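You operate a simulated robot arm through the tools that you are given. There is no shell and no other tool.

You run a simulated robot arm. Do the job below in one go: nothing can be reset, and whatever is moved stays where it is left.

JOB
Put things in order on the top of the blue bench. At the end: the yellow clip float from the top of the blue bench is on the white board; the green block stands where the red eye block stood; the red eye block stands where the blue block stood; the blue block stands where the yellow clip float stood; whatever was shut is shut again. Leave all else as you found it, and nothing knocked over. Set down upright: clip float.

It is judged by the outcome, as a careful person would: the job done as asked, and still so three seconds after it is handed in. It fails if anything else is knocked over, pushed out of place, dropped, spilled or broken.

ROBOT AND FRAMES
A 6-joint arm with a two-finger gripper, fixed in place. Base frame: the origin is at the foot of the arm, x ahead of it, y to its left, z up; the work surface is at about z = 4. Units: mm, rad, N and s.
With the tool pointing down near the work surface it reaches from about 240 to 620 mm from the base axis. Its first joint turns from -1.152 to 1.152 rad. Payload 1.37 kg.
Tool frame: the origin (TCP) lies between the finger pads and is the grasp point; the fingertips stand 22 mm ahead of it; z points along the fingers, y is the line along which they close. The gripper opens to 92 mm; its body begins 65 mm behind the TCP.
Orientation is told as [roll, pitch, yaw] about the base's x, y, z axes, in that order, counted from this pose: with the fingers straight down and closing along the base's y, the tool's x points along the base's -x, its y along +y and its z along -z.

CONTROLS
- The arm moves only by the tool arm_command. Its argument "commands" is text: rows parted by semicolons, each of 7 numbers parted by spaces: the shift along the base's x, y, z in m, then the turn, a rotation vector about the base's x, y, z in rad, then the gripper command, from -1 (fully open) to 1 (shut), values between in proportion. In form: x y z rx ry rz claw; .... A call has 1 to 20 rows; each row is the pose to reach, as a shift and turn from the pose commanded when the call began. A row lasts 0.2 s, in which the tool goes at most 50 mm and 0.15 rad; a call with a longer step from one row to the next is refused whole, and so is a gripper value outside its range. Where a pose cannot be reached the arm comes as near as it can. A force on the tool above 40 N (or 10 N above the force at the start of the call, whichever is more), or a blocked arm, ends the call early, and 0.2 s more pass. The fingers move at their own pace (about 59.9 mm/s each) and stop on an object; they squeeze with about 26 N. The grip force told is the motor's: it shows also when the fingers shut on nothing. Time passes only in rows, and 0.2 s behind the last, so rows that repeat a pose let the fingers close. It gives the time, the measured TCP pose, the force on the tool (base axes), the opening and the grip force at its end, in the units of the frame above (readings bear some noise), with the torque about the TCP (base axes, N m) and any sound that the robot's microphone picked up.
- Cameras (640 x 400 px; columns grow to the right, rows downward): "scene" is fixed at [48.1, -441.7, 589.4]; the picture's right is [0.66, -0.75, 0.00], its down [-0.40, -0.35, -0.84] and it looks along [0.63, 0.56, -0.54] (base axes); focal length 318 px, centre (320, 200). "wrist" rides on the gripper at [71, 19, -102] in the tool frame; the picture's right is [-0.26, 0.97, 0.00], its down [-0.75, -0.20, -0.62] and it looks along [-0.60, -0.16, 0.78] (tool axes); focal length 280 px, centre (320, 200).
- capture(camera): a new picture of that camera. The clock stands still meanwhile.
- pixel_to_xyz(camera, pixels): for up to 12 pixels [column, row] of the newest picture of that camera ("zoom" is the newest enlarged one), the place [x, y, z] in the base frame of the surface seen there, good to about 2 mm. The clock stands still meanwhile.
- zoom(camera, box): a new picture of the part [left, top, right, bottom] of that camera's present view, enlarged. The clock stands still meanwhile.
- hand_in(): hands the job in; it is judged then, once.

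Open the gripper and draw the arm clear of the work before you hand the job in, unless the task says otherwise.

The tools are called after "Call:" by a JSON object that holds its "name" and its "arguments". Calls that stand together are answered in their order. arm_command: Moves the arm, as the interface text tells. Its arguments: {"type":"object","properties":{"commands":{"type":"string"}},"required":["commands"]} The other tools are called the same way: capture (camera) takes a picture; pixel_to_xyz (camera, pixels) gives the place of the surface under pixels of a picture; zoom (camera, box) takes an enlarged picture of a part of a camera's view; hand_in () hands the job in.

At the start:

```text
clock: 0.0
tcp_pos: [386.0, -57.8, 323.1]
tcp_rot: [0.0, -0.002, 0.001]
wrist_force: [0.5, -0.1, -0.1]
wrist_torque: [0.02, 0.04, 0.0]
gripper_width: 92.1
finger_force: 0.0
```

scene: 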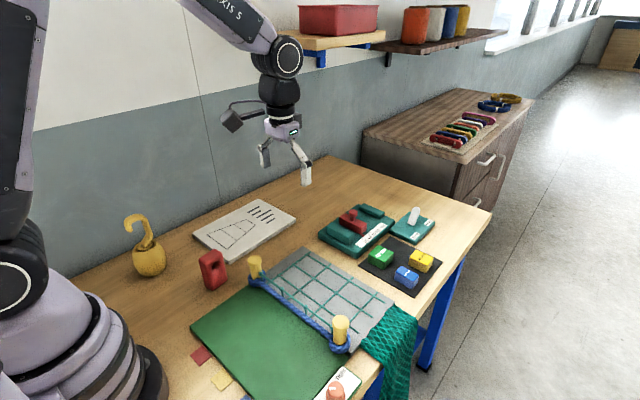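
wrist: 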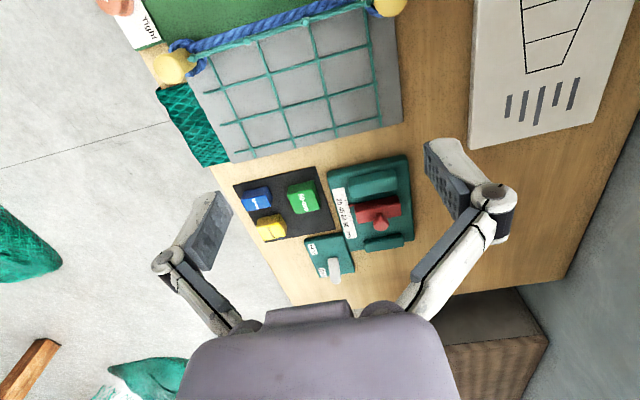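

I begin by looking closely at the bench: the small blocks around scene px (400,262), the red block at (212,268), and the yellow float at (147,250).

Call:
{"name": "zoom", "arguments": {"camera": "scene", "box": [300, 180, 460, 300]}}

Call:
{"name": "zoom", "arguments": {"camera": "scene", "box": [90, 180, 310, 320]}}

Call:
{"name": "zoom", "arguments": {"camera": "wrist", "box": [220, 140, 430, 290]}}

```text
3.33 times, centred on (380, 240) of scene
```

zoom: 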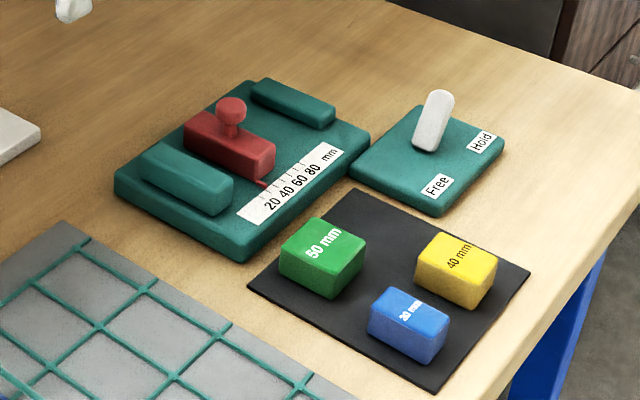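

```text
2.86 times, centred on (200, 250) of scene
```

zoom: 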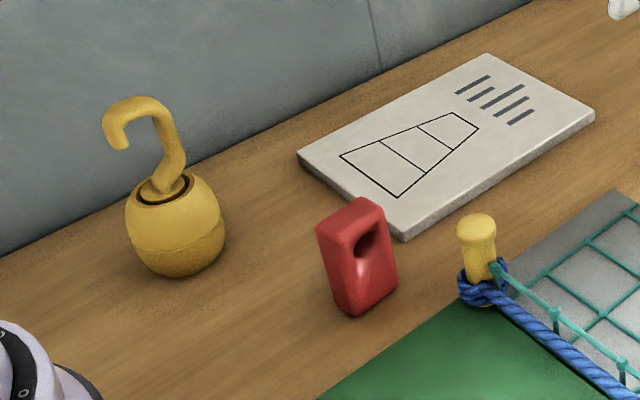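

```text
2.67 times, centred on (325, 215) of wrist
```

zoom: 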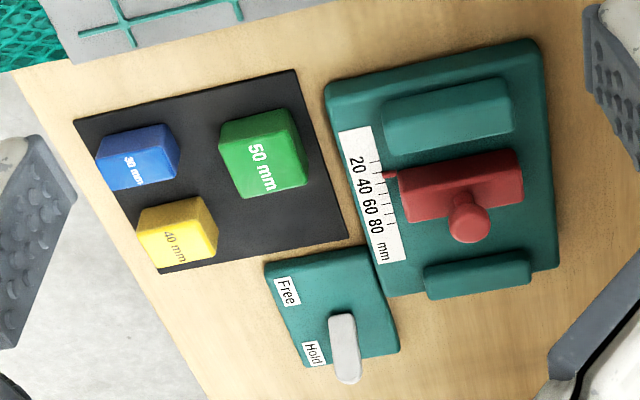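

The float stands at about zoom (177,225) and the red eye block at (357,260). I zoom in on the remaining corners so nothing hides, and measure the main objects.

Call:
{"name": "zoom", "arguments": {"camera": "scene", "box": [180, 240, 440, 400]}}

Call:
{"name": "zoom", "arguments": {"camera": "scene", "box": [280, 0, 540, 160]}}

Call:
{"name": "pixel_to_xyz", "arguments": {"camera": "scene", "pixels": [[147, 244], [150, 258], [148, 272], [138, 218], [129, 223], [151, 238], [212, 255], [207, 258], [210, 285], [223, 282], [195, 234], [293, 214]]}}

Call:
{"name": "pixel_to_xyz", "arguments": {"camera": "wrist", "pixels": [[256, 195], [245, 190], [269, 189], [262, 209], [248, 213], [302, 190], [290, 183], [314, 180], [320, 208], [299, 213], [270, 222], [300, 232]]}}

```text
2.46 times, centred on (310, 320) of scene
```

zoom: 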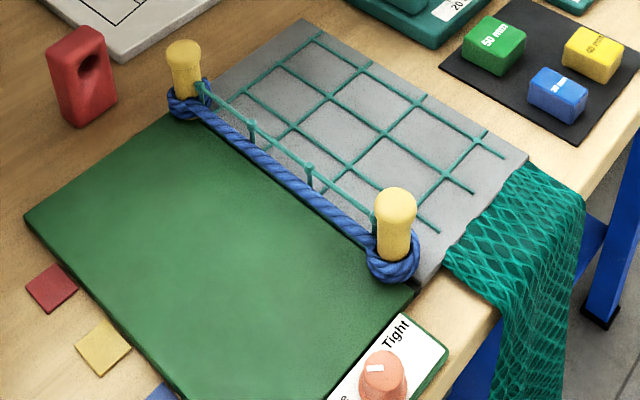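

```text
2.46 times, centred on (410, 80) of scene
```

zoom: 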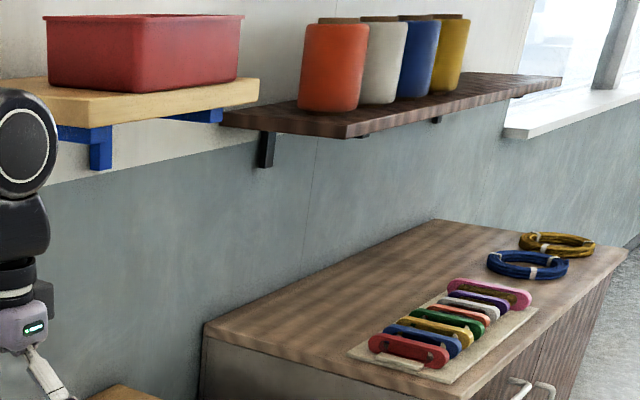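

```text
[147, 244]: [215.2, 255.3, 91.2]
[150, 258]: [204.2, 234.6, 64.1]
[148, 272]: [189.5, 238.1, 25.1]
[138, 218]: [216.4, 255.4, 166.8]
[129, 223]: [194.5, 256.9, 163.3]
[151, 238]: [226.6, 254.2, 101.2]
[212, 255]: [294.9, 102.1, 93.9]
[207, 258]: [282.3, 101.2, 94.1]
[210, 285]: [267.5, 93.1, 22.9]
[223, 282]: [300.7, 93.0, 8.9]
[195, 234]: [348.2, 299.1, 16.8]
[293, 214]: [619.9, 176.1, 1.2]
```

```text
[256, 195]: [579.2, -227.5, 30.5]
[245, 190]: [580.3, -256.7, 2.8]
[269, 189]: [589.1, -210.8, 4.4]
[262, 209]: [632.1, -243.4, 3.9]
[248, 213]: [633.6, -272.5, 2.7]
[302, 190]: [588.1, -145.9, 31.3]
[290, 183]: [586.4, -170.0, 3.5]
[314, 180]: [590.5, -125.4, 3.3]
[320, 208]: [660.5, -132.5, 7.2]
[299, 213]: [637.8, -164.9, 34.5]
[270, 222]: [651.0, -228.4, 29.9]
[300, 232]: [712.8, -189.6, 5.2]
```

Blue (30 mm tall) sits near (580,-230) and green near (590,-146); the float near (210,252) with a hook up to z≈170. I zoom closer to measure each shape finely.

Call:
{"name": "zoom", "arguments": {"camera": "scene", "box": [110, 205, 190, 285]}}

Call:
{"name": "pixel_to_xyz", "arguments": {"camera": "zoom", "pixels": [[315, 60], [240, 70], [215, 130], [345, 110], [375, 180], [345, 240], [310, 330], [310, 400], [200, 330], [420, 330], [310, 450], [300, 255]]}}

```text
5.00 times, centred on (150, 245) of scene
```

zoom: 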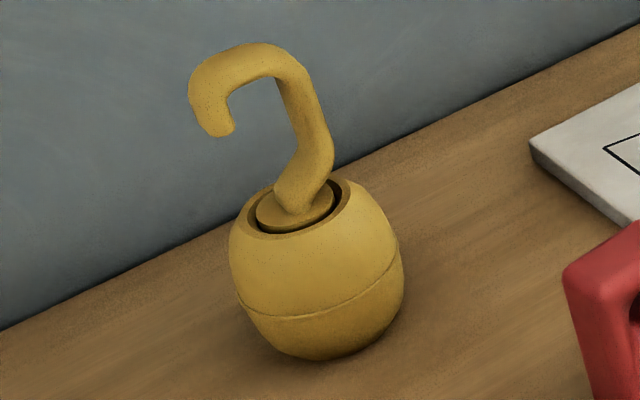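

```text
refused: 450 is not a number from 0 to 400
```

The zoom shows the hook plane and body outline: hook tip (215,130), stem (315,140), body from (230,250) to (402,270). I measure these.

Call:
{"name": "pixel_to_xyz", "arguments": {"camera": "zoom", "pixels": [[250, 52], [205, 85], [218, 128], [300, 90], [320, 145], [300, 190], [295, 215], [318, 300], [234, 260], [398, 260], [320, 352], [260, 215]]}}

Call:
{"name": "pixel_to_xyz", "arguments": {"camera": "zoom", "pixels": [[240, 290], [255, 320], [398, 300], [385, 330], [405, 340], [320, 375], [285, 95], [312, 95], [305, 145], [330, 150], [348, 190], [318, 250]]}}

```text
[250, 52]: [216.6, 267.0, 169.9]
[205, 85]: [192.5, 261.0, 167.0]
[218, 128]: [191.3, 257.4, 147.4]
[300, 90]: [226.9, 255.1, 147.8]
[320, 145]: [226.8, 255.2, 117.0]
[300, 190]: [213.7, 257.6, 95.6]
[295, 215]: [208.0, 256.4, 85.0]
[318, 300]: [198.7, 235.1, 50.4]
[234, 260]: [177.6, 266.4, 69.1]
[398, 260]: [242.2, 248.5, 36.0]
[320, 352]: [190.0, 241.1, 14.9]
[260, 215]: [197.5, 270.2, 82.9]
```

```text
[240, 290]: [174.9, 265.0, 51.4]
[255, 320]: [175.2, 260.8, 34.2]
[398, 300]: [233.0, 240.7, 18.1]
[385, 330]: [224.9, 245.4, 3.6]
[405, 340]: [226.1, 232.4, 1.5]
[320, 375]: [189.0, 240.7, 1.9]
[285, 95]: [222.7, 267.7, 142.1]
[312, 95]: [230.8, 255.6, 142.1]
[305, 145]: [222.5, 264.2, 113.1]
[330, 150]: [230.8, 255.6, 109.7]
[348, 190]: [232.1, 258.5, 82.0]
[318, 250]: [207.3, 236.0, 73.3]
```

The hook lies in a plane along x at y≈262, stem at x≈226, arch centre near x≈208, z≈163. Next I measure the red eye block, the white board and the wall.

Call:
{"name": "zoom", "arguments": {"camera": "scene", "box": [160, 235, 256, 295]}}

```text
6.67 times, centred on (208, 265) of scene
```

zoom: 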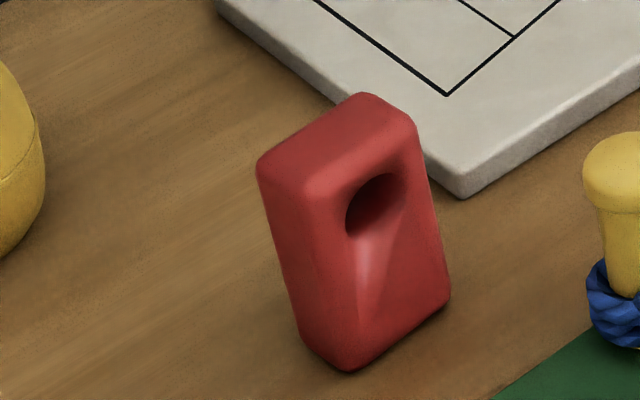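

The red block's top corners are near zoom (258,165), (312,198), (412,118), (362,95); base corners near (300,335), (350,370), (448,300). I measure these plus the board's corner.

Call:
{"name": "pixel_to_xyz", "arguments": {"camera": "zoom", "pixels": [[265, 168], [312, 190], [405, 122], [362, 100], [335, 145], [282, 260], [345, 362], [443, 300], [380, 200], [400, 280], [330, 280], [462, 180]]}}

Call:
{"name": "pixel_to_xyz", "arguments": {"camera": "scene", "pixels": [[197, 234], [258, 201], [294, 218], [229, 259], [245, 228], [229, 265], [180, 200], [230, 180], [110, 230], [255, 258], [340, 325], [257, 275]]}}

```text
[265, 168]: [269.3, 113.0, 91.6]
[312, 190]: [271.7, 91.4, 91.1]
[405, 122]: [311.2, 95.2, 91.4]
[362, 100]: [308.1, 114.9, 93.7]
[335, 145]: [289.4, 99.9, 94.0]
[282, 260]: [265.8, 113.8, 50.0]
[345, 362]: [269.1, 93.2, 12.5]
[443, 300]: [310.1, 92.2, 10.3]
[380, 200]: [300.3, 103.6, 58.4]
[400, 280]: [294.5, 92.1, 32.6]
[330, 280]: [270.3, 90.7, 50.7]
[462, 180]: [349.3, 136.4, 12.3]
```

```text
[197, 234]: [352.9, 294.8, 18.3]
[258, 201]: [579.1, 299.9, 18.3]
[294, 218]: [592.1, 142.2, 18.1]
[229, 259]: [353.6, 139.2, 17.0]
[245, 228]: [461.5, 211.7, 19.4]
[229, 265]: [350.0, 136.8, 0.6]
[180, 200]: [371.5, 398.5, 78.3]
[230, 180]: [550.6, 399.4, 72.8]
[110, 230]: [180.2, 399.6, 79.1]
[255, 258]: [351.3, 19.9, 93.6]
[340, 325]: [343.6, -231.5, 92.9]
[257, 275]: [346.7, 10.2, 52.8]
```

The red block spans x 266–312, y 91–116, up to z 94; the board spans x 350–595, y 137–300, top z≈18. Wall is at y≈399. Now the mat blocks in fine zoom.

Call:
{"name": "zoom", "arguments": {"camera": "scene", "box": [356, 235, 452, 295]}}

```text
6.67 times, centred on (404, 265) of scene
```

zoom: 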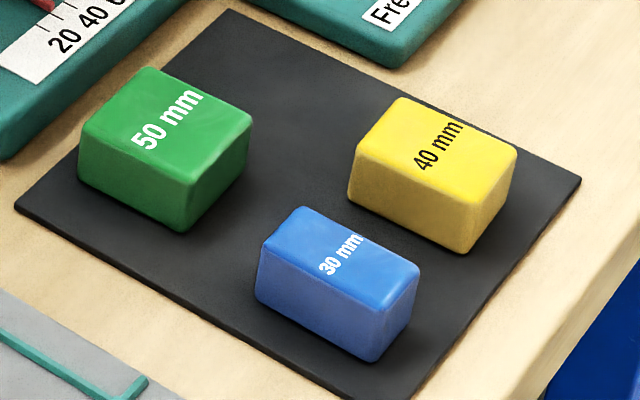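

Block top corners: green (85,120),(160,72),(248,118),(190,185); blue (262,245),(305,210),(415,265),(380,312). Measuring them.

Call:
{"name": "pixel_to_xyz", "arguments": {"camera": "zoom", "pixels": [[92, 123], [155, 75], [242, 118], [190, 175], [268, 245], [305, 214], [412, 266], [378, 305], [130, 170], [220, 180], [310, 300], [395, 320]]}}

Call:
{"name": "pixel_to_xyz", "arguments": {"camera": "zoom", "pixels": [[365, 145], [398, 102], [510, 150], [470, 195], [410, 200], [490, 200], [230, 12], [578, 182], [20, 205], [400, 398], [300, 180], [190, 225]]}}

```text
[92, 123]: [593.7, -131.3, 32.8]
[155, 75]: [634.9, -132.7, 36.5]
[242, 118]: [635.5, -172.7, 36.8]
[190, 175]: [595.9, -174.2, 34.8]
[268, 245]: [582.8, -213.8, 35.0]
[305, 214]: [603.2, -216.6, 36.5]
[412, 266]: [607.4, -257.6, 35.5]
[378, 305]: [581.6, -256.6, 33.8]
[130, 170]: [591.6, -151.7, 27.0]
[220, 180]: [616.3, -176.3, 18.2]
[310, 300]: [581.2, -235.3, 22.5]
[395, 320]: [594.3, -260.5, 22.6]
```

```text
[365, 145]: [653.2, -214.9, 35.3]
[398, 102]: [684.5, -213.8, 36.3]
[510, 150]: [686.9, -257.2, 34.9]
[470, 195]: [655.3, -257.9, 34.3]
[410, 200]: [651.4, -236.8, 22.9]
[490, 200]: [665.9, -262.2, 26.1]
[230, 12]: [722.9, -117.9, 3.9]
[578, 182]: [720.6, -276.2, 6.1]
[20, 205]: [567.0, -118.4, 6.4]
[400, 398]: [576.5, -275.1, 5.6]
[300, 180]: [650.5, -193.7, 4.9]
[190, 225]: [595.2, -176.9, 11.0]
```

Blue spans about x 580–609, y −260…−212; green x 592–638, y −176…−131; both just past straight-down reach, so I will use a slight pitch there. First I move above the float at (208,262) staying high, to look at the hook with the wrist camera.

Call:
{"name": "arm_command", "arguments": {"commands": "-0.022 0.04 -0.004 0 0 0 -1; -0.0445 0.08 -0.008 0 0 0 -1; -0.067 0.12 -0.012 0 0 0 -1; -0.089 0.16 -0.016 0 0 0 -1; -0.111 0.2 -0.02 0 0 0 -1; -0.1335 0.24 -0.024 0 0 0 -1; -0.156 0.28 -0.028 0 0 0 -1; -0.178 0.32 -0.033 0 0 0 -1; -0.178 0.32 -0.033 0 0 0 -1"}}

Call:
{"name": "capture", "arguments": {"camera": "wrist"}}

Call:
{"name": "capture", "arguments": {"camera": "scene"}}

```text
clock: 2.0
tcp_pos: [205.7, 261.7, 287.8]
tcp_rot: [0.0, 0.0, -0.001]
wrist_force: [0.6, 0.1, 0.0]
wrist_torque: [-0.02, 0.01, -0.02]
gripper_width: 91.9
finger_force: 0.0
```

```text
taken
```

wrist: 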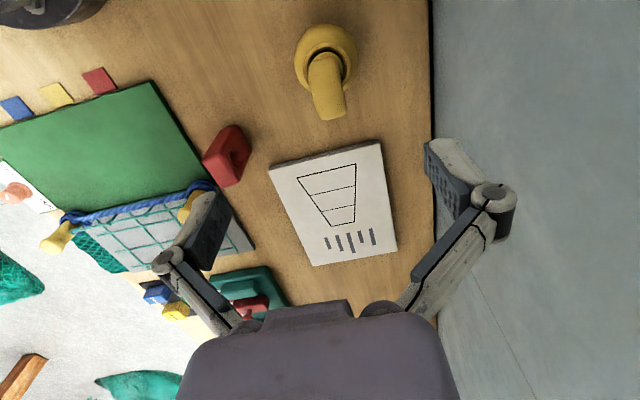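

```text
taken
```

scene: 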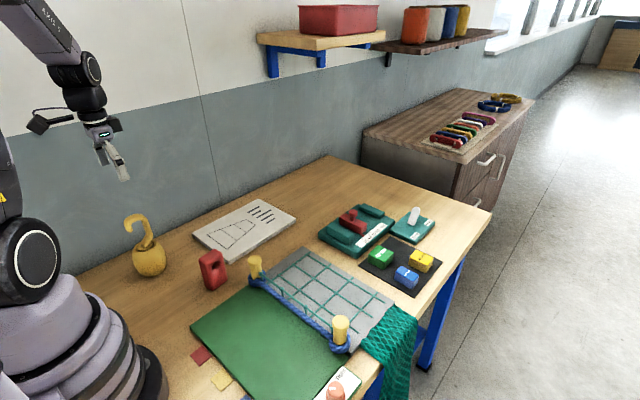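

The float's hook is at wrist px (328,85), seen from above. I zoom to fix the hook's centreline and measure it.

Call:
{"name": "zoom", "arguments": {"camera": "wrist", "box": [276, 15, 388, 85]}}

Call:
{"name": "zoom", "arguments": {"camera": "wrist", "box": [264, 50, 392, 130]}}

Call:
{"name": "pixel_to_xyz", "arguments": {"camera": "wrist", "pixels": [[313, 70], [327, 60], [340, 65], [318, 90], [330, 90], [342, 90], [322, 112], [333, 112], [345, 110], [300, 60], [352, 60], [325, 30]]}}

```text
5.71 times, centred on (332, 50) of wrist
```

zoom: 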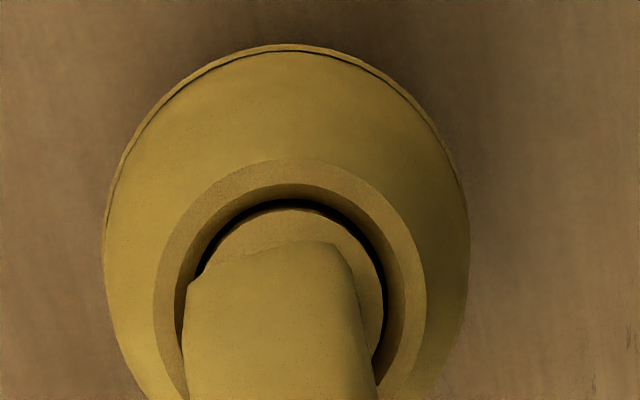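

```text
5.00 times, centred on (328, 90) of wrist
```

zoom: 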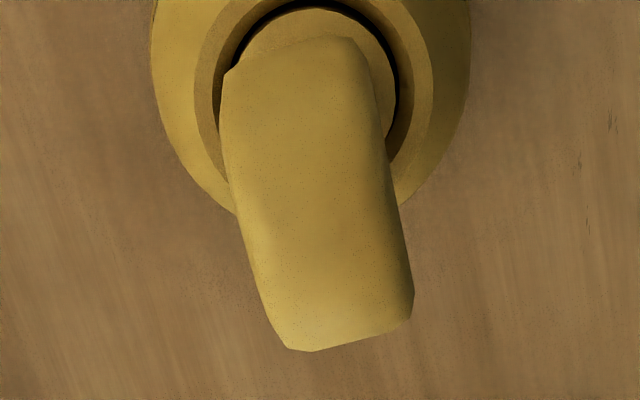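

```text
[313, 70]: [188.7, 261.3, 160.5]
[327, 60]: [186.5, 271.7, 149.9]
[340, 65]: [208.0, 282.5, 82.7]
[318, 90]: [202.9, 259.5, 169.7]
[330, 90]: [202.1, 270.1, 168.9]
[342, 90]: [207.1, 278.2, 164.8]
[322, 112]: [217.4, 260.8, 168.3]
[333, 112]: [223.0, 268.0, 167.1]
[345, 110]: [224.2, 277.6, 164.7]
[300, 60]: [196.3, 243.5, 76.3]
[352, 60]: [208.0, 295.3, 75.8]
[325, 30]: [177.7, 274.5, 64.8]
```

The hook's flat arch spans y≈256–279 (centre 267.5), x≈190–228, top z≈170, and body centre ≈(208,268). I descend with open fingers straddling the arch to TCP z≈157.

Call:
{"name": "arm_command", "arguments": {"commands": "0.003 0.006 -0.04 0 0 0 -1; 0.003 0.006 -0.08 0 0 0 -1; 0.003 0.006 -0.11 0 0 0 -1; 0.003 0.006 -0.131 0 0 0 -1; 0.003 0.006 -0.131 0 0 0 -1"}}

Call:
{"name": "zoom", "arguments": {"camera": "scene", "box": [70, 150, 230, 290]}}

Call:
{"name": "capture", "arguments": {"camera": "wrist"}}

```text
clock: 3.2
tcp_pos: [213.0, 268.9, 158.8]
tcp_rot: [0.0, -0.001, 0.001]
wrist_force: [-0.2, 0.5, 0.2]
wrist_torque: [0.0, -0.01, -0.02]
gripper_width: 92.3
finger_force: 0.1
```

```text
2.86 times, centred on (150, 220) of scene
```

zoom: 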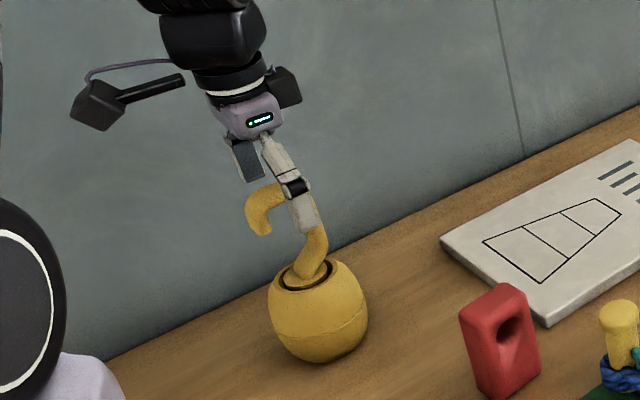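

```text
taken
```

wrist: 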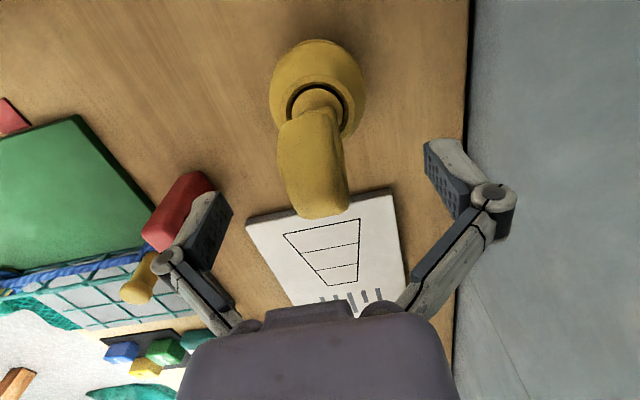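

The arch lies centred between the fingers (wrist px 283–348 at row 180, TCP at about (320,187)). I shift 3 mm back in x and close.

Call:
{"name": "arm_command", "arguments": {"commands": "-0.003 -0.001 -0.001 0 0 0 -1; -0.003 -0.001 -0.001 0 0 0 1; -0.003 -0.001 -0.001 0 0 0 1; -0.003 -0.001 -0.001 0 0 0 1; -0.003 -0.001 -0.001 0 0 0 1; -0.003 -0.001 -0.001 0 0 0 1; -0.003 -0.001 -0.001 0 0 0 1"}}

Call:
{"name": "zoom", "arguments": {"camera": "scene", "box": [70, 150, 230, 290]}}

Call:
{"name": "capture", "arguments": {"camera": "wrist"}}

```text
clock: 4.8
tcp_pos: [209.1, 268.1, 157.4]
tcp_rot: [0.001, 0.0, 0.001]
wrist_force: [-0.5, -0.8, 4.7]
wrist_torque: [0.04, 0.07, -0.04]
gripper_width: 23.0
finger_force: 25.7
```

```text
2.86 times, centred on (150, 220) of scene
```

zoom: 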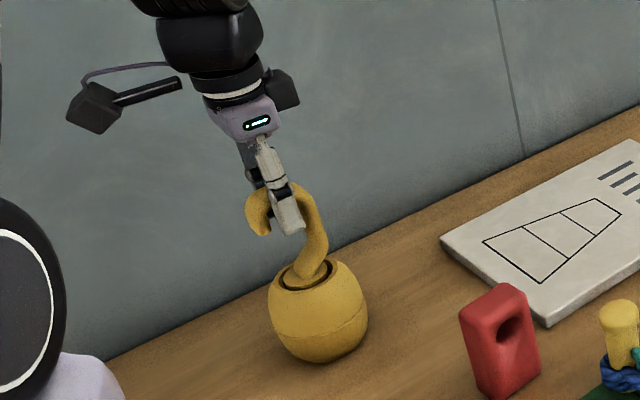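

```text
taken
```

wrist: 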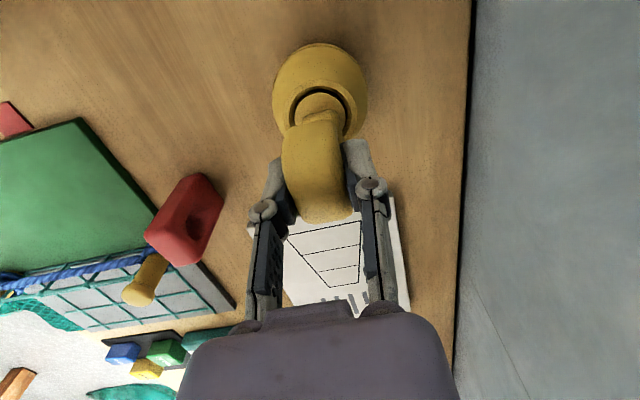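

Gripped at 23 mm width. I lift slowly 30 mm and check that the float hangs straight.

Call:
{"name": "arm_command", "arguments": {"commands": "0 0 0.005 0 0 0 1; 0 0 0.012 0 0 0 1; 0 0 0.02 0 0 0 1; 0 0 0.03 0 0 0 1; 0 0 0.03 0 0 0 1; 0 0 0.03 0 0 0 1"}}

Call:
{"name": "zoom", "arguments": {"camera": "scene", "box": [70, 150, 230, 290]}}

```text
clock: 6.2
tcp_pos: [208.0, 266.9, 187.4]
tcp_rot: [0.0, 0.001, 0.001]
wrist_force: [1.3, 0.0, -1.3]
wrist_torque: [-0.01, 0.0, 0.0]
gripper_width: 23.0
finger_force: 25.7
```

```text
2.86 times, centred on (150, 220) of scene
```

zoom: 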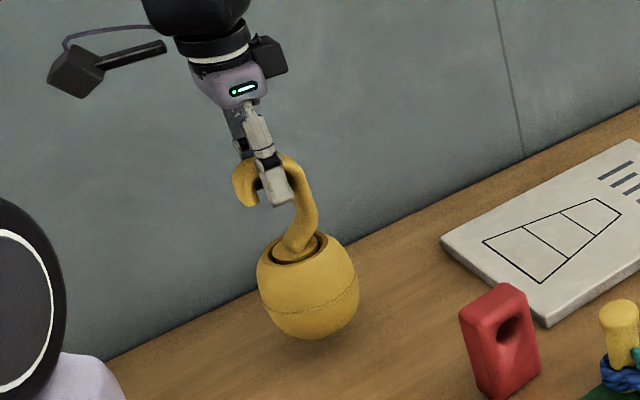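

The float hangs level, weighing little (~1.3 N). I raise it and carry it over the white board to about (440,220).

Call:
{"name": "arm_command", "arguments": {"commands": "0.005 0 0.02 0 0 0 1; 0.03 -0.005 0.03 0 0 0 1; 0.065 -0.012 0.03 0 0 0 1; 0.1 -0.02 0.03 0 0 0 1; 0.135 -0.028 0.03 0 0 0 1; 0.17 -0.035 0.03 0 0 0 1; 0.2 -0.042 0.03 0 0 0 1; 0.222 -0.046 0.025 0 0 0 1; 0.232 -0.047 0.015 0 0 0 1; 0.232 -0.047 0.005 0 0 0 1; 0.232 -0.047 -0.004 0 0 0 1; 0.232 -0.047 -0.004 0 0 0 1"}}

Call:
{"name": "zoom", "arguments": {"camera": "scene", "box": [170, 120, 330, 260]}}

Call:
{"name": "capture", "arguments": {"camera": "wrist"}}

```text
clock: 8.8
tcp_pos: [440.6, 220.7, 183.3]
tcp_rot: [0.0, 0.0, 0.0]
wrist_force: [0.9, 0.6, -0.7]
wrist_torque: [0.0, -0.02, -0.02]
gripper_width: 23.2
finger_force: 26.0
```

```text
2.86 times, centred on (250, 190) of scene
```

zoom: 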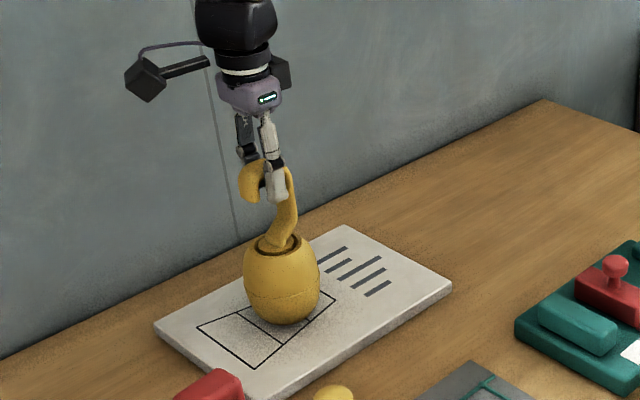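

```text
taken
```

wrist: 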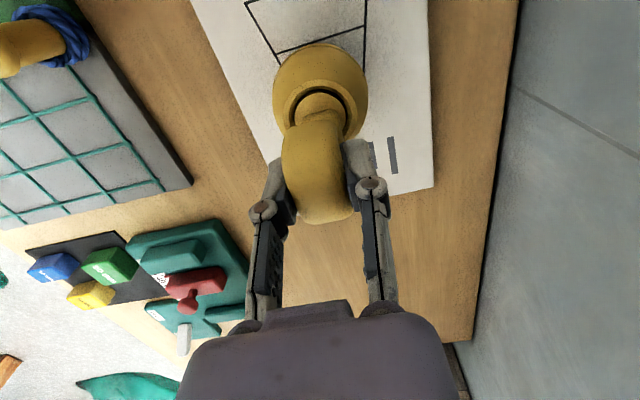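

The float hovers above the board about 11 mm. I lower gently in small steps and watch the force.

Call:
{"name": "arm_command", "arguments": {"commands": "0 0 -0.004 0 0 0 1; 0 0 -0.007 0 0 0 1; 0 0 -0.009 0 0 0 1; 0 0 -0.0105 0 0 0 1; 0 0 -0.0105 0 0 0 1"}}

Call:
{"name": "zoom", "arguments": {"camera": "scene", "box": [170, 120, 330, 260]}}

```text
clock: 10.0
tcp_pos: [441.3, 220.4, 172.1]
tcp_rot: [0.002, -0.003, 0.0]
wrist_force: [-1.1, 0.0, 15.4]
wrist_torque: [0.0, 0.07, -0.02]
gripper_width: 22.7
finger_force: 26.1
```

```text
2.86 times, centred on (250, 190) of scene
```

zoom: 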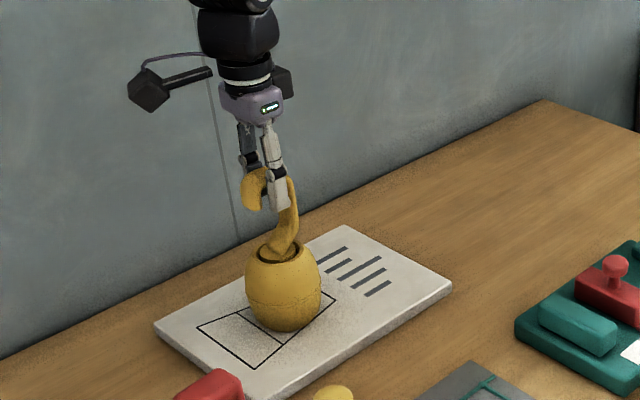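

Contact is made (15 N up). I ease off 1.5 mm, then open the fingers in place.

Call:
{"name": "arm_command", "arguments": {"commands": "0 0 0.0012 0 0 0 1; 0 0 0.0012 0 0 0 1; 0 0 0.0012 0 0 0 0.2; 0 0 0.0012 0 0 0 -0.4; 0 0 0.0012 0 0 0 -1; 0 0 0.0012 0 0 0 -1; 0 0 0.0012 0 0 0 -1"}}

Call:
{"name": "zoom", "arguments": {"camera": "scene", "box": [170, 120, 330, 260]}}

Call:
{"name": "capture", "arguments": {"camera": "wrist"}}

```text
clock: 11.6
tcp_pos: [439.5, 219.9, 173.0]
tcp_rot: [0.001, 0.001, -0.001]
wrist_force: [0.4, 0.3, 0.2]
wrist_torque: [0.03, -0.02, -0.02]
gripper_width: 92.3
finger_force: 0.1
```

```text
2.86 times, centred on (250, 190) of scene
```

zoom: 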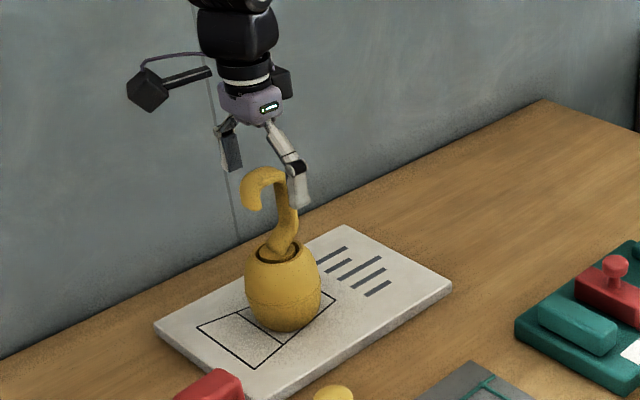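

```text
taken
```

wrist: 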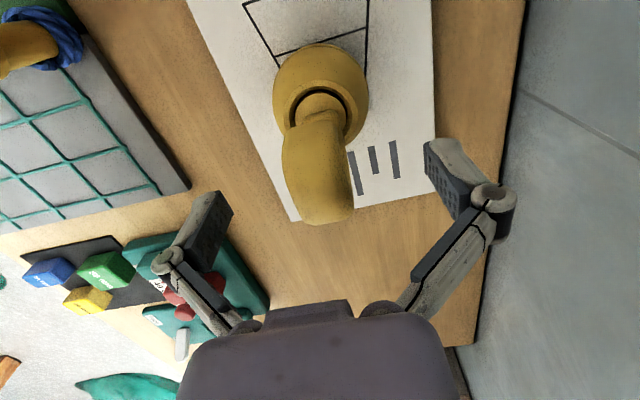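

The float stands upright and free on the board. I raise the tool clear and swing toward the blue block, tilting the fingers outward by 0.25 rad on the way.

Call:
{"name": "arm_command", "arguments": {"commands": "0 0 0.03 0 0 0 -1; 0 0 0.075 0 0 0 -1; 0 0 0.11 0 0 0 -1; 0.01 -0.04 0.12 0 0 0 -1; 0.02 -0.085 0.12 0 0 0 -1; 0.03 -0.13 0.12 0 0 0 -1; 0.04 -0.175 0.12 0 0 0 -1; 0.05 -0.22 0.12 0 0 0 -1; 0.06 -0.265 0.12 0 -0.05 0 -1; 0.07 -0.31 0.11 0 -0.1 0 -1; 0.085 -0.355 0.1 0 -0.15 0 -1; 0.1 -0.4 0.08 0 -0.2 0 -1; 0.115 -0.436 0.055 0 -0.25 0 -1; 0.13 -0.456 0.025 0 -0.25 0 -1; 0.13 -0.456 0.025 0 -0.25 0 -1"}}

Call:
{"name": "capture", "arguments": {"camera": "wrist"}}

Call:
{"name": "capture", "arguments": {"camera": "scene"}}

```text
refused: row 12 steps farther than a row can; nothing moved
```

```text
taken
```

wrist: 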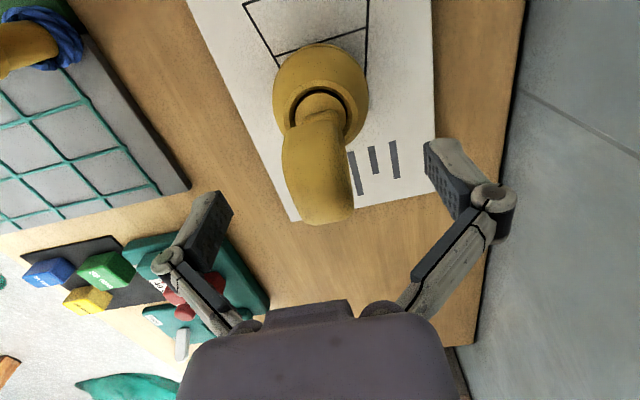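

```text
taken
```

scene: 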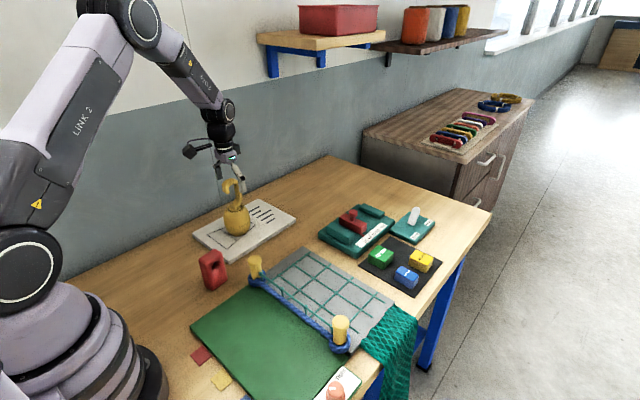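

Row 12 was just over the step limit, so nothing moved. I resend with smaller steps.

Call:
{"name": "arm_command", "arguments": {"commands": "0 0 0.03 0 0 0 -1; 0 0 0.075 0 0 0 -1; 0 0 0.11 0 0 0 -1; 0.01 -0.035 0.12 0 0 0 -1; 0.02 -0.075 0.12 0 0 0 -1; 0.03 -0.115 0.12 0 0 0 -1; 0.04 -0.155 0.12 0 0 0 -1; 0.05 -0.195 0.12 0 0 0 -1; 0.06 -0.235 0.12 0 -0.04 0 -1; 0.07 -0.275 0.115 0 -0.08 0 -1; 0.08 -0.315 0.105 0 -0.12 0 -1; 0.09 -0.355 0.095 0 -0.16 0 -1; 0.1 -0.395 0.08 0 -0.2 0 -1; 0.115 -0.43 0.06 0 -0.25 0 -1; 0.13 -0.456 0.03 0 -0.25 0 -1; 0.13 -0.456 0.03 0 -0.25 0 -1"}}

Call:
{"name": "capture", "arguments": {"camera": "wrist"}}

Call:
{"name": "capture", "arguments": {"camera": "scene"}}

```text
clock: 15.0
tcp_pos: [568.3, -235.0, 206.3]
tcp_rot: [0.0, -0.251, 0.001]
wrist_force: [0.1, 0.5, -0.1]
wrist_torque: [-0.03, 0.03, 0.01]
gripper_width: 92.1
finger_force: 0.1
```

```text
taken
```

wrist: 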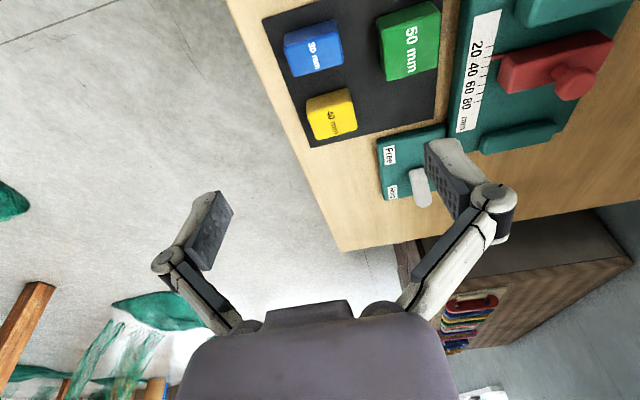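

```text
taken
```

scene: 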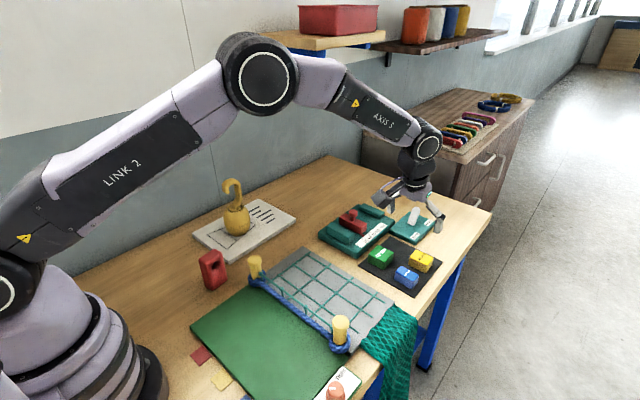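

I'm at pitch −0.25, above the mat; blue is at wrist px (313,47). I zoom and measure the blue and green blocks' top corners from here.

Call:
{"name": "zoom", "arguments": {"camera": "wrist", "box": [264, 0, 456, 120]}}

Call:
{"name": "pixel_to_xyz", "arguments": {"camera": "wrist", "pixels": [[287, 42], [333, 27], [341, 60], [297, 73], [313, 47], [382, 30], [410, 3], [437, 12], [438, 70], [390, 77], [410, 40], [333, 115]]}}

```text
3.33 times, centred on (360, 60) of wrist
```

zoom: 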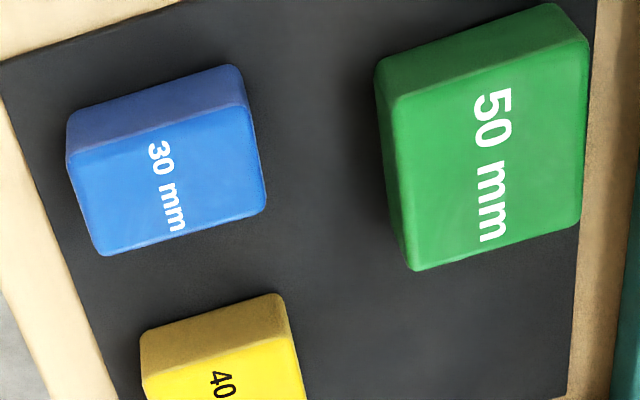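

```text
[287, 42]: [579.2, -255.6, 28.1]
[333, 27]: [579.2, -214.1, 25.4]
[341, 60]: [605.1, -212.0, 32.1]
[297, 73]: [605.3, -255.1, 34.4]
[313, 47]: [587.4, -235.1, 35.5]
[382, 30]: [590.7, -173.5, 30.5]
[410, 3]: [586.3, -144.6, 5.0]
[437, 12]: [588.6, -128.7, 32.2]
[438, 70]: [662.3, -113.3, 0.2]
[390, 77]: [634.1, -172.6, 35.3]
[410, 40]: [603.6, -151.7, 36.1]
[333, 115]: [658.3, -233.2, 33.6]
```

Refining with zoom pixels on the blue and green top faces' edges.

Call:
{"name": "pixel_to_xyz", "arguments": {"camera": "zoom", "pixels": [[85, 205], [255, 160], [160, 145], [185, 228], [68, 150], [235, 70], [400, 180], [580, 120], [470, 80], [490, 245], [545, 10], [378, 70]]}}

```text
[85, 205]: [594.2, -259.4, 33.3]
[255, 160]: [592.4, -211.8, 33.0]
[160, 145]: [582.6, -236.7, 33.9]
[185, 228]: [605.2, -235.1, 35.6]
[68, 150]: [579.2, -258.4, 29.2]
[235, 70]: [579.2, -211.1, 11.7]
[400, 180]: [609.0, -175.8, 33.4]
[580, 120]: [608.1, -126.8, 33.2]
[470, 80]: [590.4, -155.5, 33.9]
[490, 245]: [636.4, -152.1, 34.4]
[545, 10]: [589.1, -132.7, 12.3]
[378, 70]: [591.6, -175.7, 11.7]
```

Blue centre ≈(593.5,−235.5), 49 mm wide in y; green centre ≈(614,−151.5). I narrow the fingers to ~64 mm so they clear the green block, and descend to z≈80 first.

Call:
{"name": "arm_command", "arguments": {"commands": "0.012 0 -0.04 0 0 0 -0.39; 0.025 -0.0005 -0.08 0 0 0 -0.39; 0.025 -0.0005 -0.11 0 0 0 -0.39; 0.025 -0.0005 -0.126 0 0 0 -0.39; 0.025 -0.0005 -0.126 0 0 0 -0.39"}}

Call:
{"name": "capture", "arguments": {"camera": "wrist"}}

Call:
{"name": "zoom", "arguments": {"camera": "scene", "box": [330, 180, 490, 280]}}

```text
clock: 16.2
tcp_pos: [596.1, -237.9, 77.0]
tcp_rot: [0.001, -0.251, 0.0]
wrist_force: [1.1, 0.6, -0.3]
wrist_torque: [-0.01, -0.03, -0.03]
gripper_width: 63.7
finger_force: 0.1
```

```text
taken
```

wrist: 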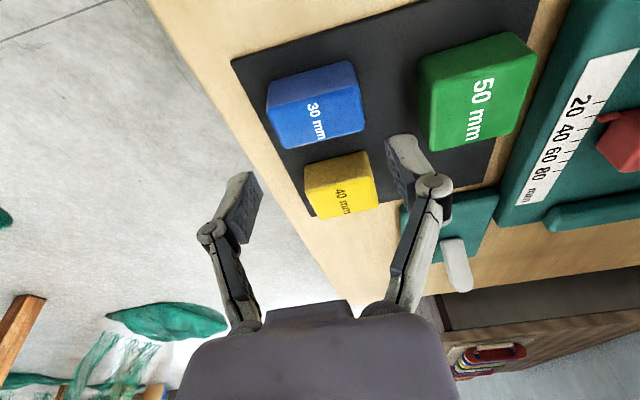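

```text
4.00 times, centred on (410, 230) of scene
```

zoom: 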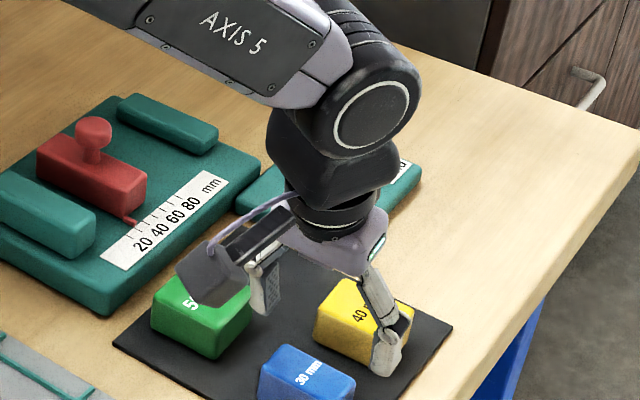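

The arm reaches this pose well at pitch −0.25. I descend the remaining 45 mm around the blue block with fingers still open at 64 mm.

Call:
{"name": "arm_command", "arguments": {"commands": "-0.001 0.0008 -0.015 0 0 0 -0.39; -0.001 0.0008 -0.03 0 0 0 -0.39; -0.001 0.0008 -0.04 0 0 0 -0.39; -0.001 0.0008 -0.045 0 0 0 -0.39; -0.001 0.0008 -0.045 0 0 0 -0.39"}}

Call:
{"name": "capture", "arguments": {"camera": "wrist"}}

Call:
{"name": "zoom", "arguments": {"camera": "scene", "box": [330, 210, 490, 310]}}

```text
clock: 17.4
tcp_pos: [593.5, -235.4, 32.0]
tcp_rot: [0.0, -0.251, 0.001]
wrist_force: [0.6, 0.1, 0.3]
wrist_torque: [0.0, 0.01, -0.02]
gripper_width: 63.8
finger_force: 0.1
```

```text
taken
```

wrist: 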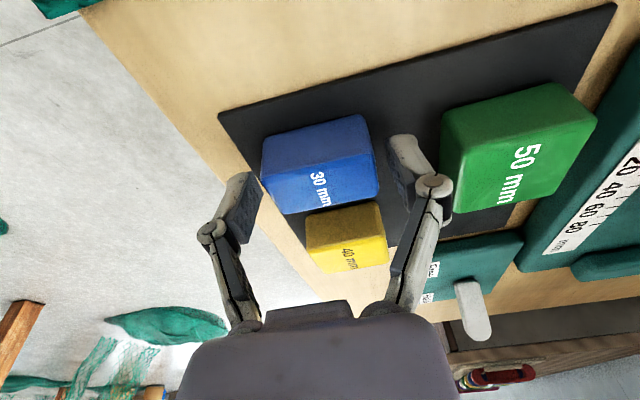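

```text
4.00 times, centred on (410, 260) of scene
```

zoom: 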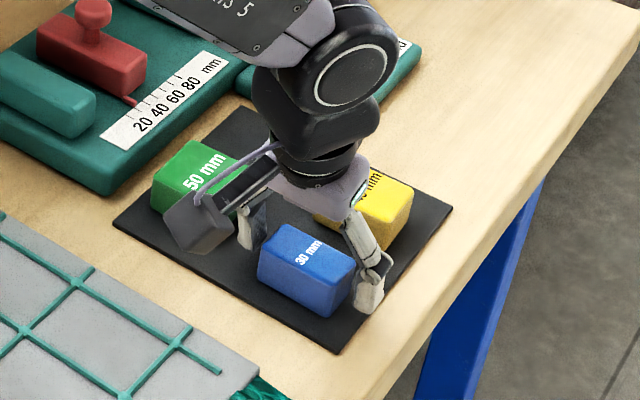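

Both fingers flank the blue block with clearance to green and yellow. I close the gripper.

Call:
{"name": "arm_command", "arguments": {"commands": "0 0 0 0 0 0 -0.1; 0 0 0 0 0 0 0.2; 0 0 0 0 0 0 1; 0 0 0 0 0 0 1; 0 0 0 0 0 0 1"}}

```text
clock: 18.6
tcp_pos: [594.7, -234.9, 32.7]
tcp_rot: [-0.001, -0.25, 0.002]
wrist_force: [-0.5, 1.1, 3.1]
wrist_torque: [0.03, 0.06, 0.0]
gripper_width: 49.2
finger_force: 25.7
```

Gripped at 49 mm, matching the block. I lift it straight up slowly and check.

Call:
{"name": "arm_command", "arguments": {"commands": "0 0 0.008 0 0 0 1; 0 0 0.025 0 0 0 1; 0 0 0.06 0 0 0 1; 0 0 0.1 0 0 0 1; 0 0 0.13 0 0 0 1; 0 0 0.13 0 0 0 1"}}

Call:
{"name": "capture", "arguments": {"camera": "wrist"}}

Call:
{"name": "capture", "arguments": {"camera": "scene"}}

```text
clock: 20.0
tcp_pos: [597.0, -232.3, 163.3]
tcp_rot: [0.001, -0.25, 0.0]
wrist_force: [-0.2, 0.9, -0.2]
wrist_torque: [0.01, -0.02, 0.0]
gripper_width: 0.0
finger_force: 25.4
```

```text
taken
```

wrist: 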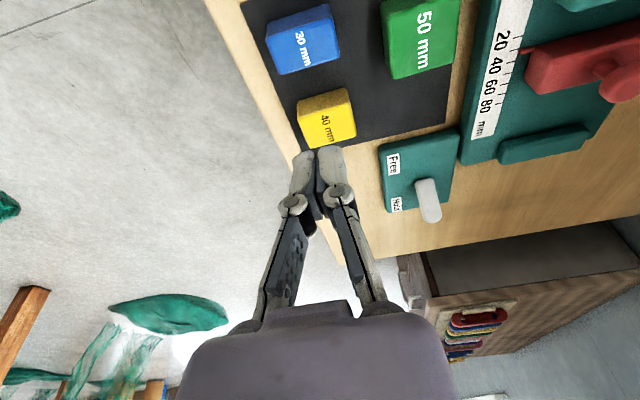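

```text
taken
```

scene: 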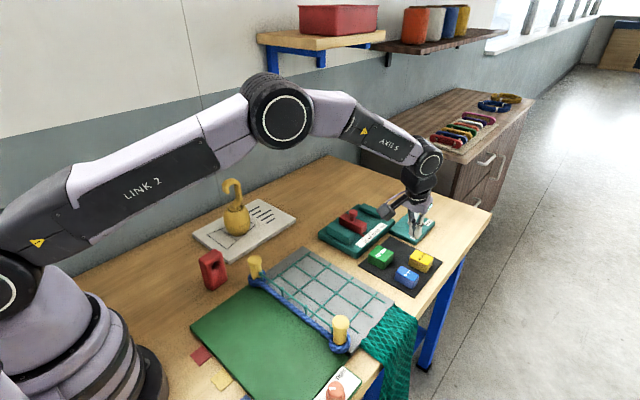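

The fingers closed to 0: the blue block slipped out and still stands on the mat at wrist px (303,38). I check whether it was displaced.

Call:
{"name": "zoom", "arguments": {"camera": "wrist", "box": [232, 0, 472, 150]}}

Call:
{"name": "zoom", "arguments": {"camera": "scene", "box": [356, 235, 452, 295]}}

Call:
{"name": "pixel_to_xyz", "arguments": {"camera": "wrist", "pixels": [[270, 50], [302, 38], [330, 15], [335, 45], [283, 70], [310, 60], [290, 35], [338, 52], [390, 50], [420, 20], [452, 20], [425, 70]]}}

```text
2.67 times, centred on (352, 75) of wrist
```

zoom: 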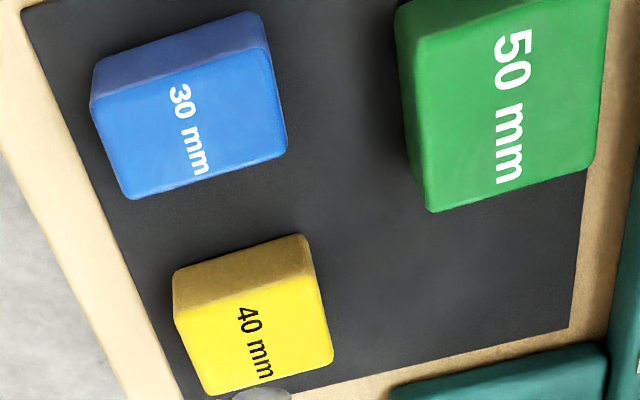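

```text
6.67 times, centred on (404, 265) of scene
```

zoom: 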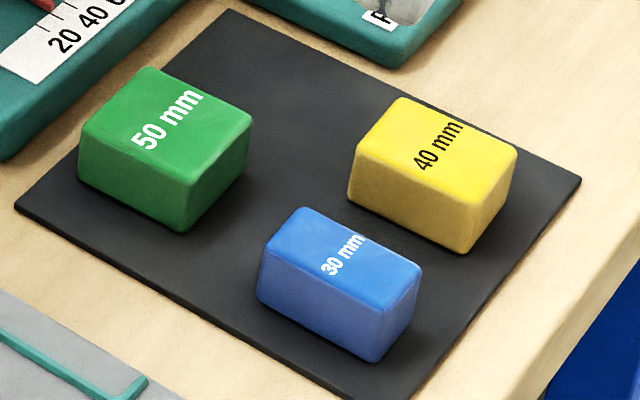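

```text
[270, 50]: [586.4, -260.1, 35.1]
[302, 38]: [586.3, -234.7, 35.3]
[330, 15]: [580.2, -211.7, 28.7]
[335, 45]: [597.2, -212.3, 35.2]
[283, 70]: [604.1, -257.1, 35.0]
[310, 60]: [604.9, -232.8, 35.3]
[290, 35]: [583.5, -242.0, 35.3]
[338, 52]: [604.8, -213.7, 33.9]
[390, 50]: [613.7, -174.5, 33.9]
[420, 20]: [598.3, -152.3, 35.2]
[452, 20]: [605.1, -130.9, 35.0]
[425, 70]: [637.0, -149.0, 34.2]
```

Blue is back essentially at its place, so it slid out right away, perhaps held to the mat. I reopen to 64 mm, descend again and grip, then test with a tiny lift while reading force.

Call:
{"name": "arm_command", "arguments": {"commands": "0 0 0 0 0 0 -0.39; 0 0 0 0 0 0 -0.39; 0 0 0 0 0 0 -0.39; 0 0 -0.04 0 0 0 -0.39; 0 0 -0.08 0 0 0 -0.39; 0 0 -0.11 0 0 0 -0.39; 0 0 -0.125 0 0 0 -0.39; 0 0 -0.131 0 0 0 -0.39; 0 0 -0.131 0 0 0 -0.39; 0 0 -0.131 0 0 0 0.2; 0 0 -0.131 0 0 0 1; 0 0 -0.131 0 0 0 1; 0 0 -0.131 0 0 0 1"}}

Call:
{"name": "capture", "arguments": {"camera": "wrist"}}

Call:
{"name": "zoom", "arguments": {"camera": "scene", "box": [340, 210, 468, 290]}}

```text
clock: 22.8
tcp_pos: [593.4, -233.1, 30.2]
tcp_rot: [-0.001, -0.249, -0.001]
wrist_force: [-0.2, -1.5, 1.9]
wrist_torque: [0.0, -0.02, 0.0]
gripper_width: 48.8
finger_force: 26.1
```

```text
taken
```

wrist: 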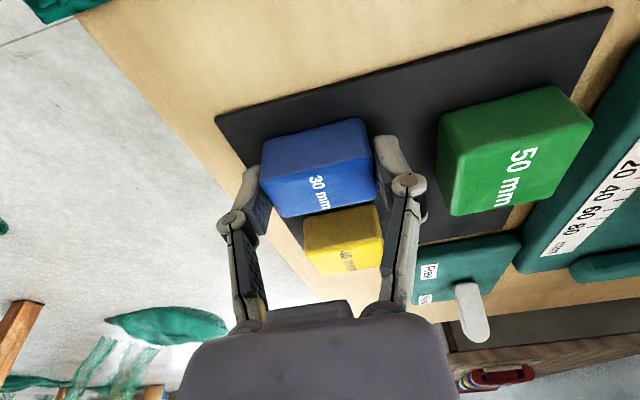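

```text
5.00 times, centred on (404, 250) of scene
```

zoom: 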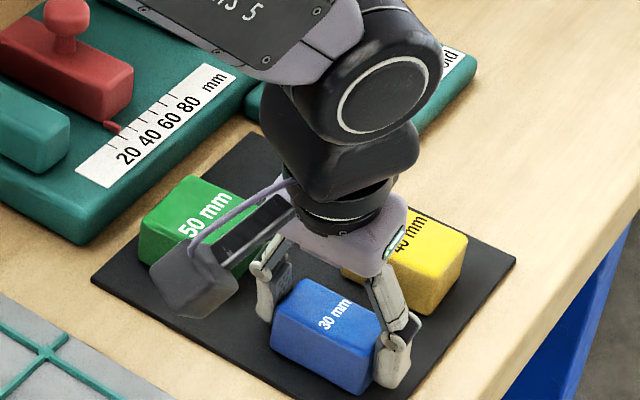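

The pads hold the block's side faces well. I lift just 1.5 mm to read the force.

Call:
{"name": "arm_command", "arguments": {"commands": "0 0 0.0008 0 0 0 1; 0 0 0.0015 0 0 0 1"}}

```text
clock: 23.4
tcp_pos: [594.6, -235.0, 31.0]
tcp_rot: [0.001, -0.249, -0.001]
wrist_force: [-0.4, -0.2, 0.4]
wrist_torque: [0.03, 0.01, 0.0]
gripper_width: 48.9
finger_force: 26.3
```

Call:
{"name": "arm_command", "arguments": {"commands": "0 0 0.001 0 0 0 1; 0 0 0.002 0 0 0 1; 0 0 0.003 0 0 0 1"}}

Call:
{"name": "zoom", "arguments": {"camera": "scene", "box": [340, 210, 468, 290]}}

```text
clock: 24.2
tcp_pos: [593.0, -235.5, 35.0]
tcp_rot: [0.0, -0.249, 0.001]
wrist_force: [-1.0, 0.4, -1.7]
wrist_torque: [-0.03, 0.01, 0.02]
gripper_width: 49.1
finger_force: 26.4
```

```text
5.00 times, centred on (404, 250) of scene
```

zoom: 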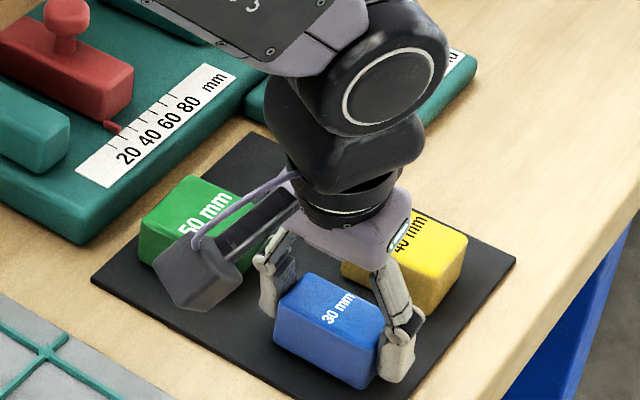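

The block rose with the fingers (label moved up ~7 px in the zoom), force only −1.7 N, so it is free. I continue lifting slowly and re-check.

Call:
{"name": "arm_command", "arguments": {"commands": "0 0 0.002 0 0 0 1; 0 0 0.004 0 0 0 1; 0 0 0.006 0 0 0 1; 0 0 0.008 0 0 0 1; 0 0 0.01 0 0 0 1; 0 0 0.01 0 0 0 1"}}

Call:
{"name": "zoom", "arguments": {"camera": "scene", "box": [340, 210, 468, 290]}}

Call:
{"name": "capture", "arguments": {"camera": "wrist"}}

```text
clock: 25.6
tcp_pos: [595.4, -235.7, 46.0]
tcp_rot: [0.0, -0.25, 0.001]
wrist_force: [-0.2, -0.6, -0.9]
wrist_torque: [-0.04, 0.0, -0.04]
gripper_width: 49.2
finger_force: 26.0
```

```text
5.00 times, centred on (404, 250) of scene
```

zoom: 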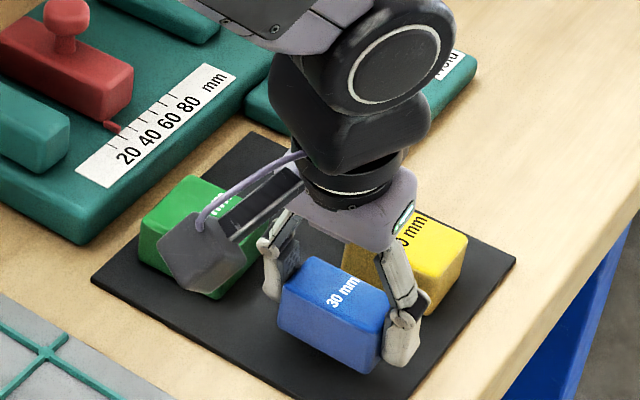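

```text
taken
```

wrist: 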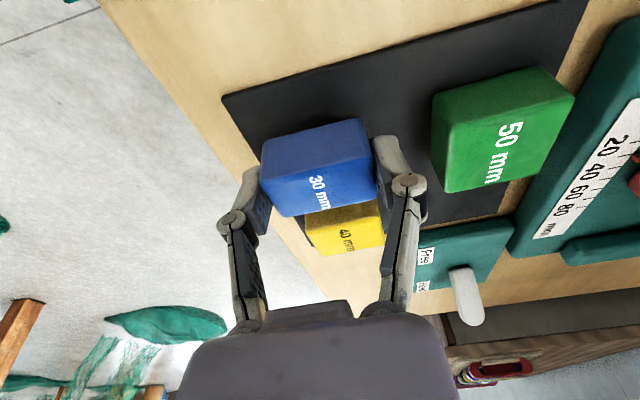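

The block hangs level ~15 mm above the mat. Before carrying it far, I inspect how the pads sit on it.

Call:
{"name": "zoom", "arguments": {"camera": "wrist", "box": [210, 100, 450, 250]}}

Call:
{"name": "zoom", "arguments": {"camera": "scene", "box": [376, 240, 440, 280]}}

```text
2.67 times, centred on (330, 175) of wrist
```

zoom: 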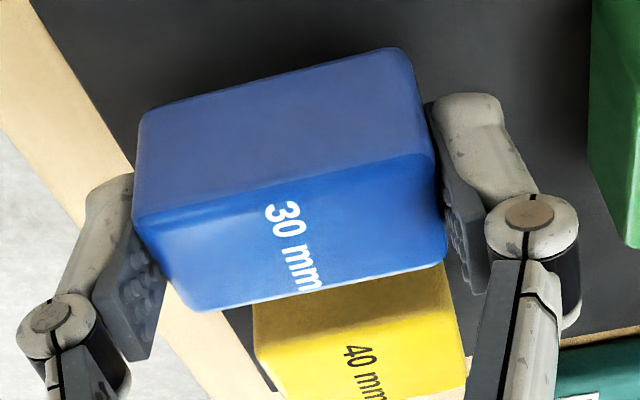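

```text
10.00 times, centred on (408, 260) of scene
```

zoom: 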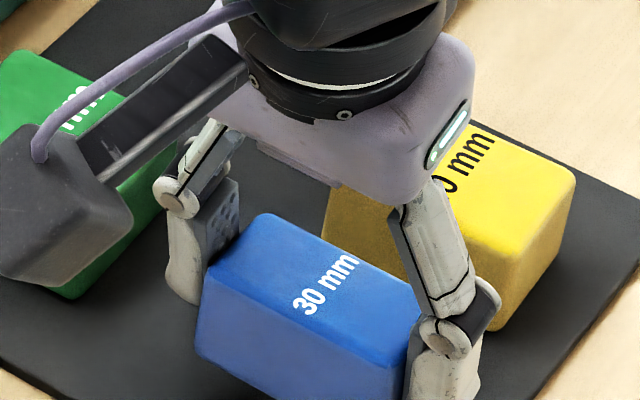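

The pads overlap only the block's upper half, so I'll set it back down, regrip a little deeper, and carry more slowly. Lowering 14.5 mm onto its original spot.

Call:
{"name": "arm_command", "arguments": {"commands": "0 0 -0.003 0 0 0 1; 0 0 -0.006 0 0 0 1; 0 0 -0.009 0 0 0 1; 0 0 -0.0115 0 0 0 1; 0 0 -0.0135 0 0 0 1; 0 0 -0.0143 0 0 0 1; 0 0 -0.0143 0 0 0 1"}}

```text
clock: 27.2
tcp_pos: [594.9, -234.1, 31.8]
tcp_rot: [-0.001, -0.25, 0.0]
wrist_force: [0.9, 0.4, -0.4]
wrist_torque: [-0.03, -0.03, 0.0]
gripper_width: 49.2
finger_force: 26.3
```

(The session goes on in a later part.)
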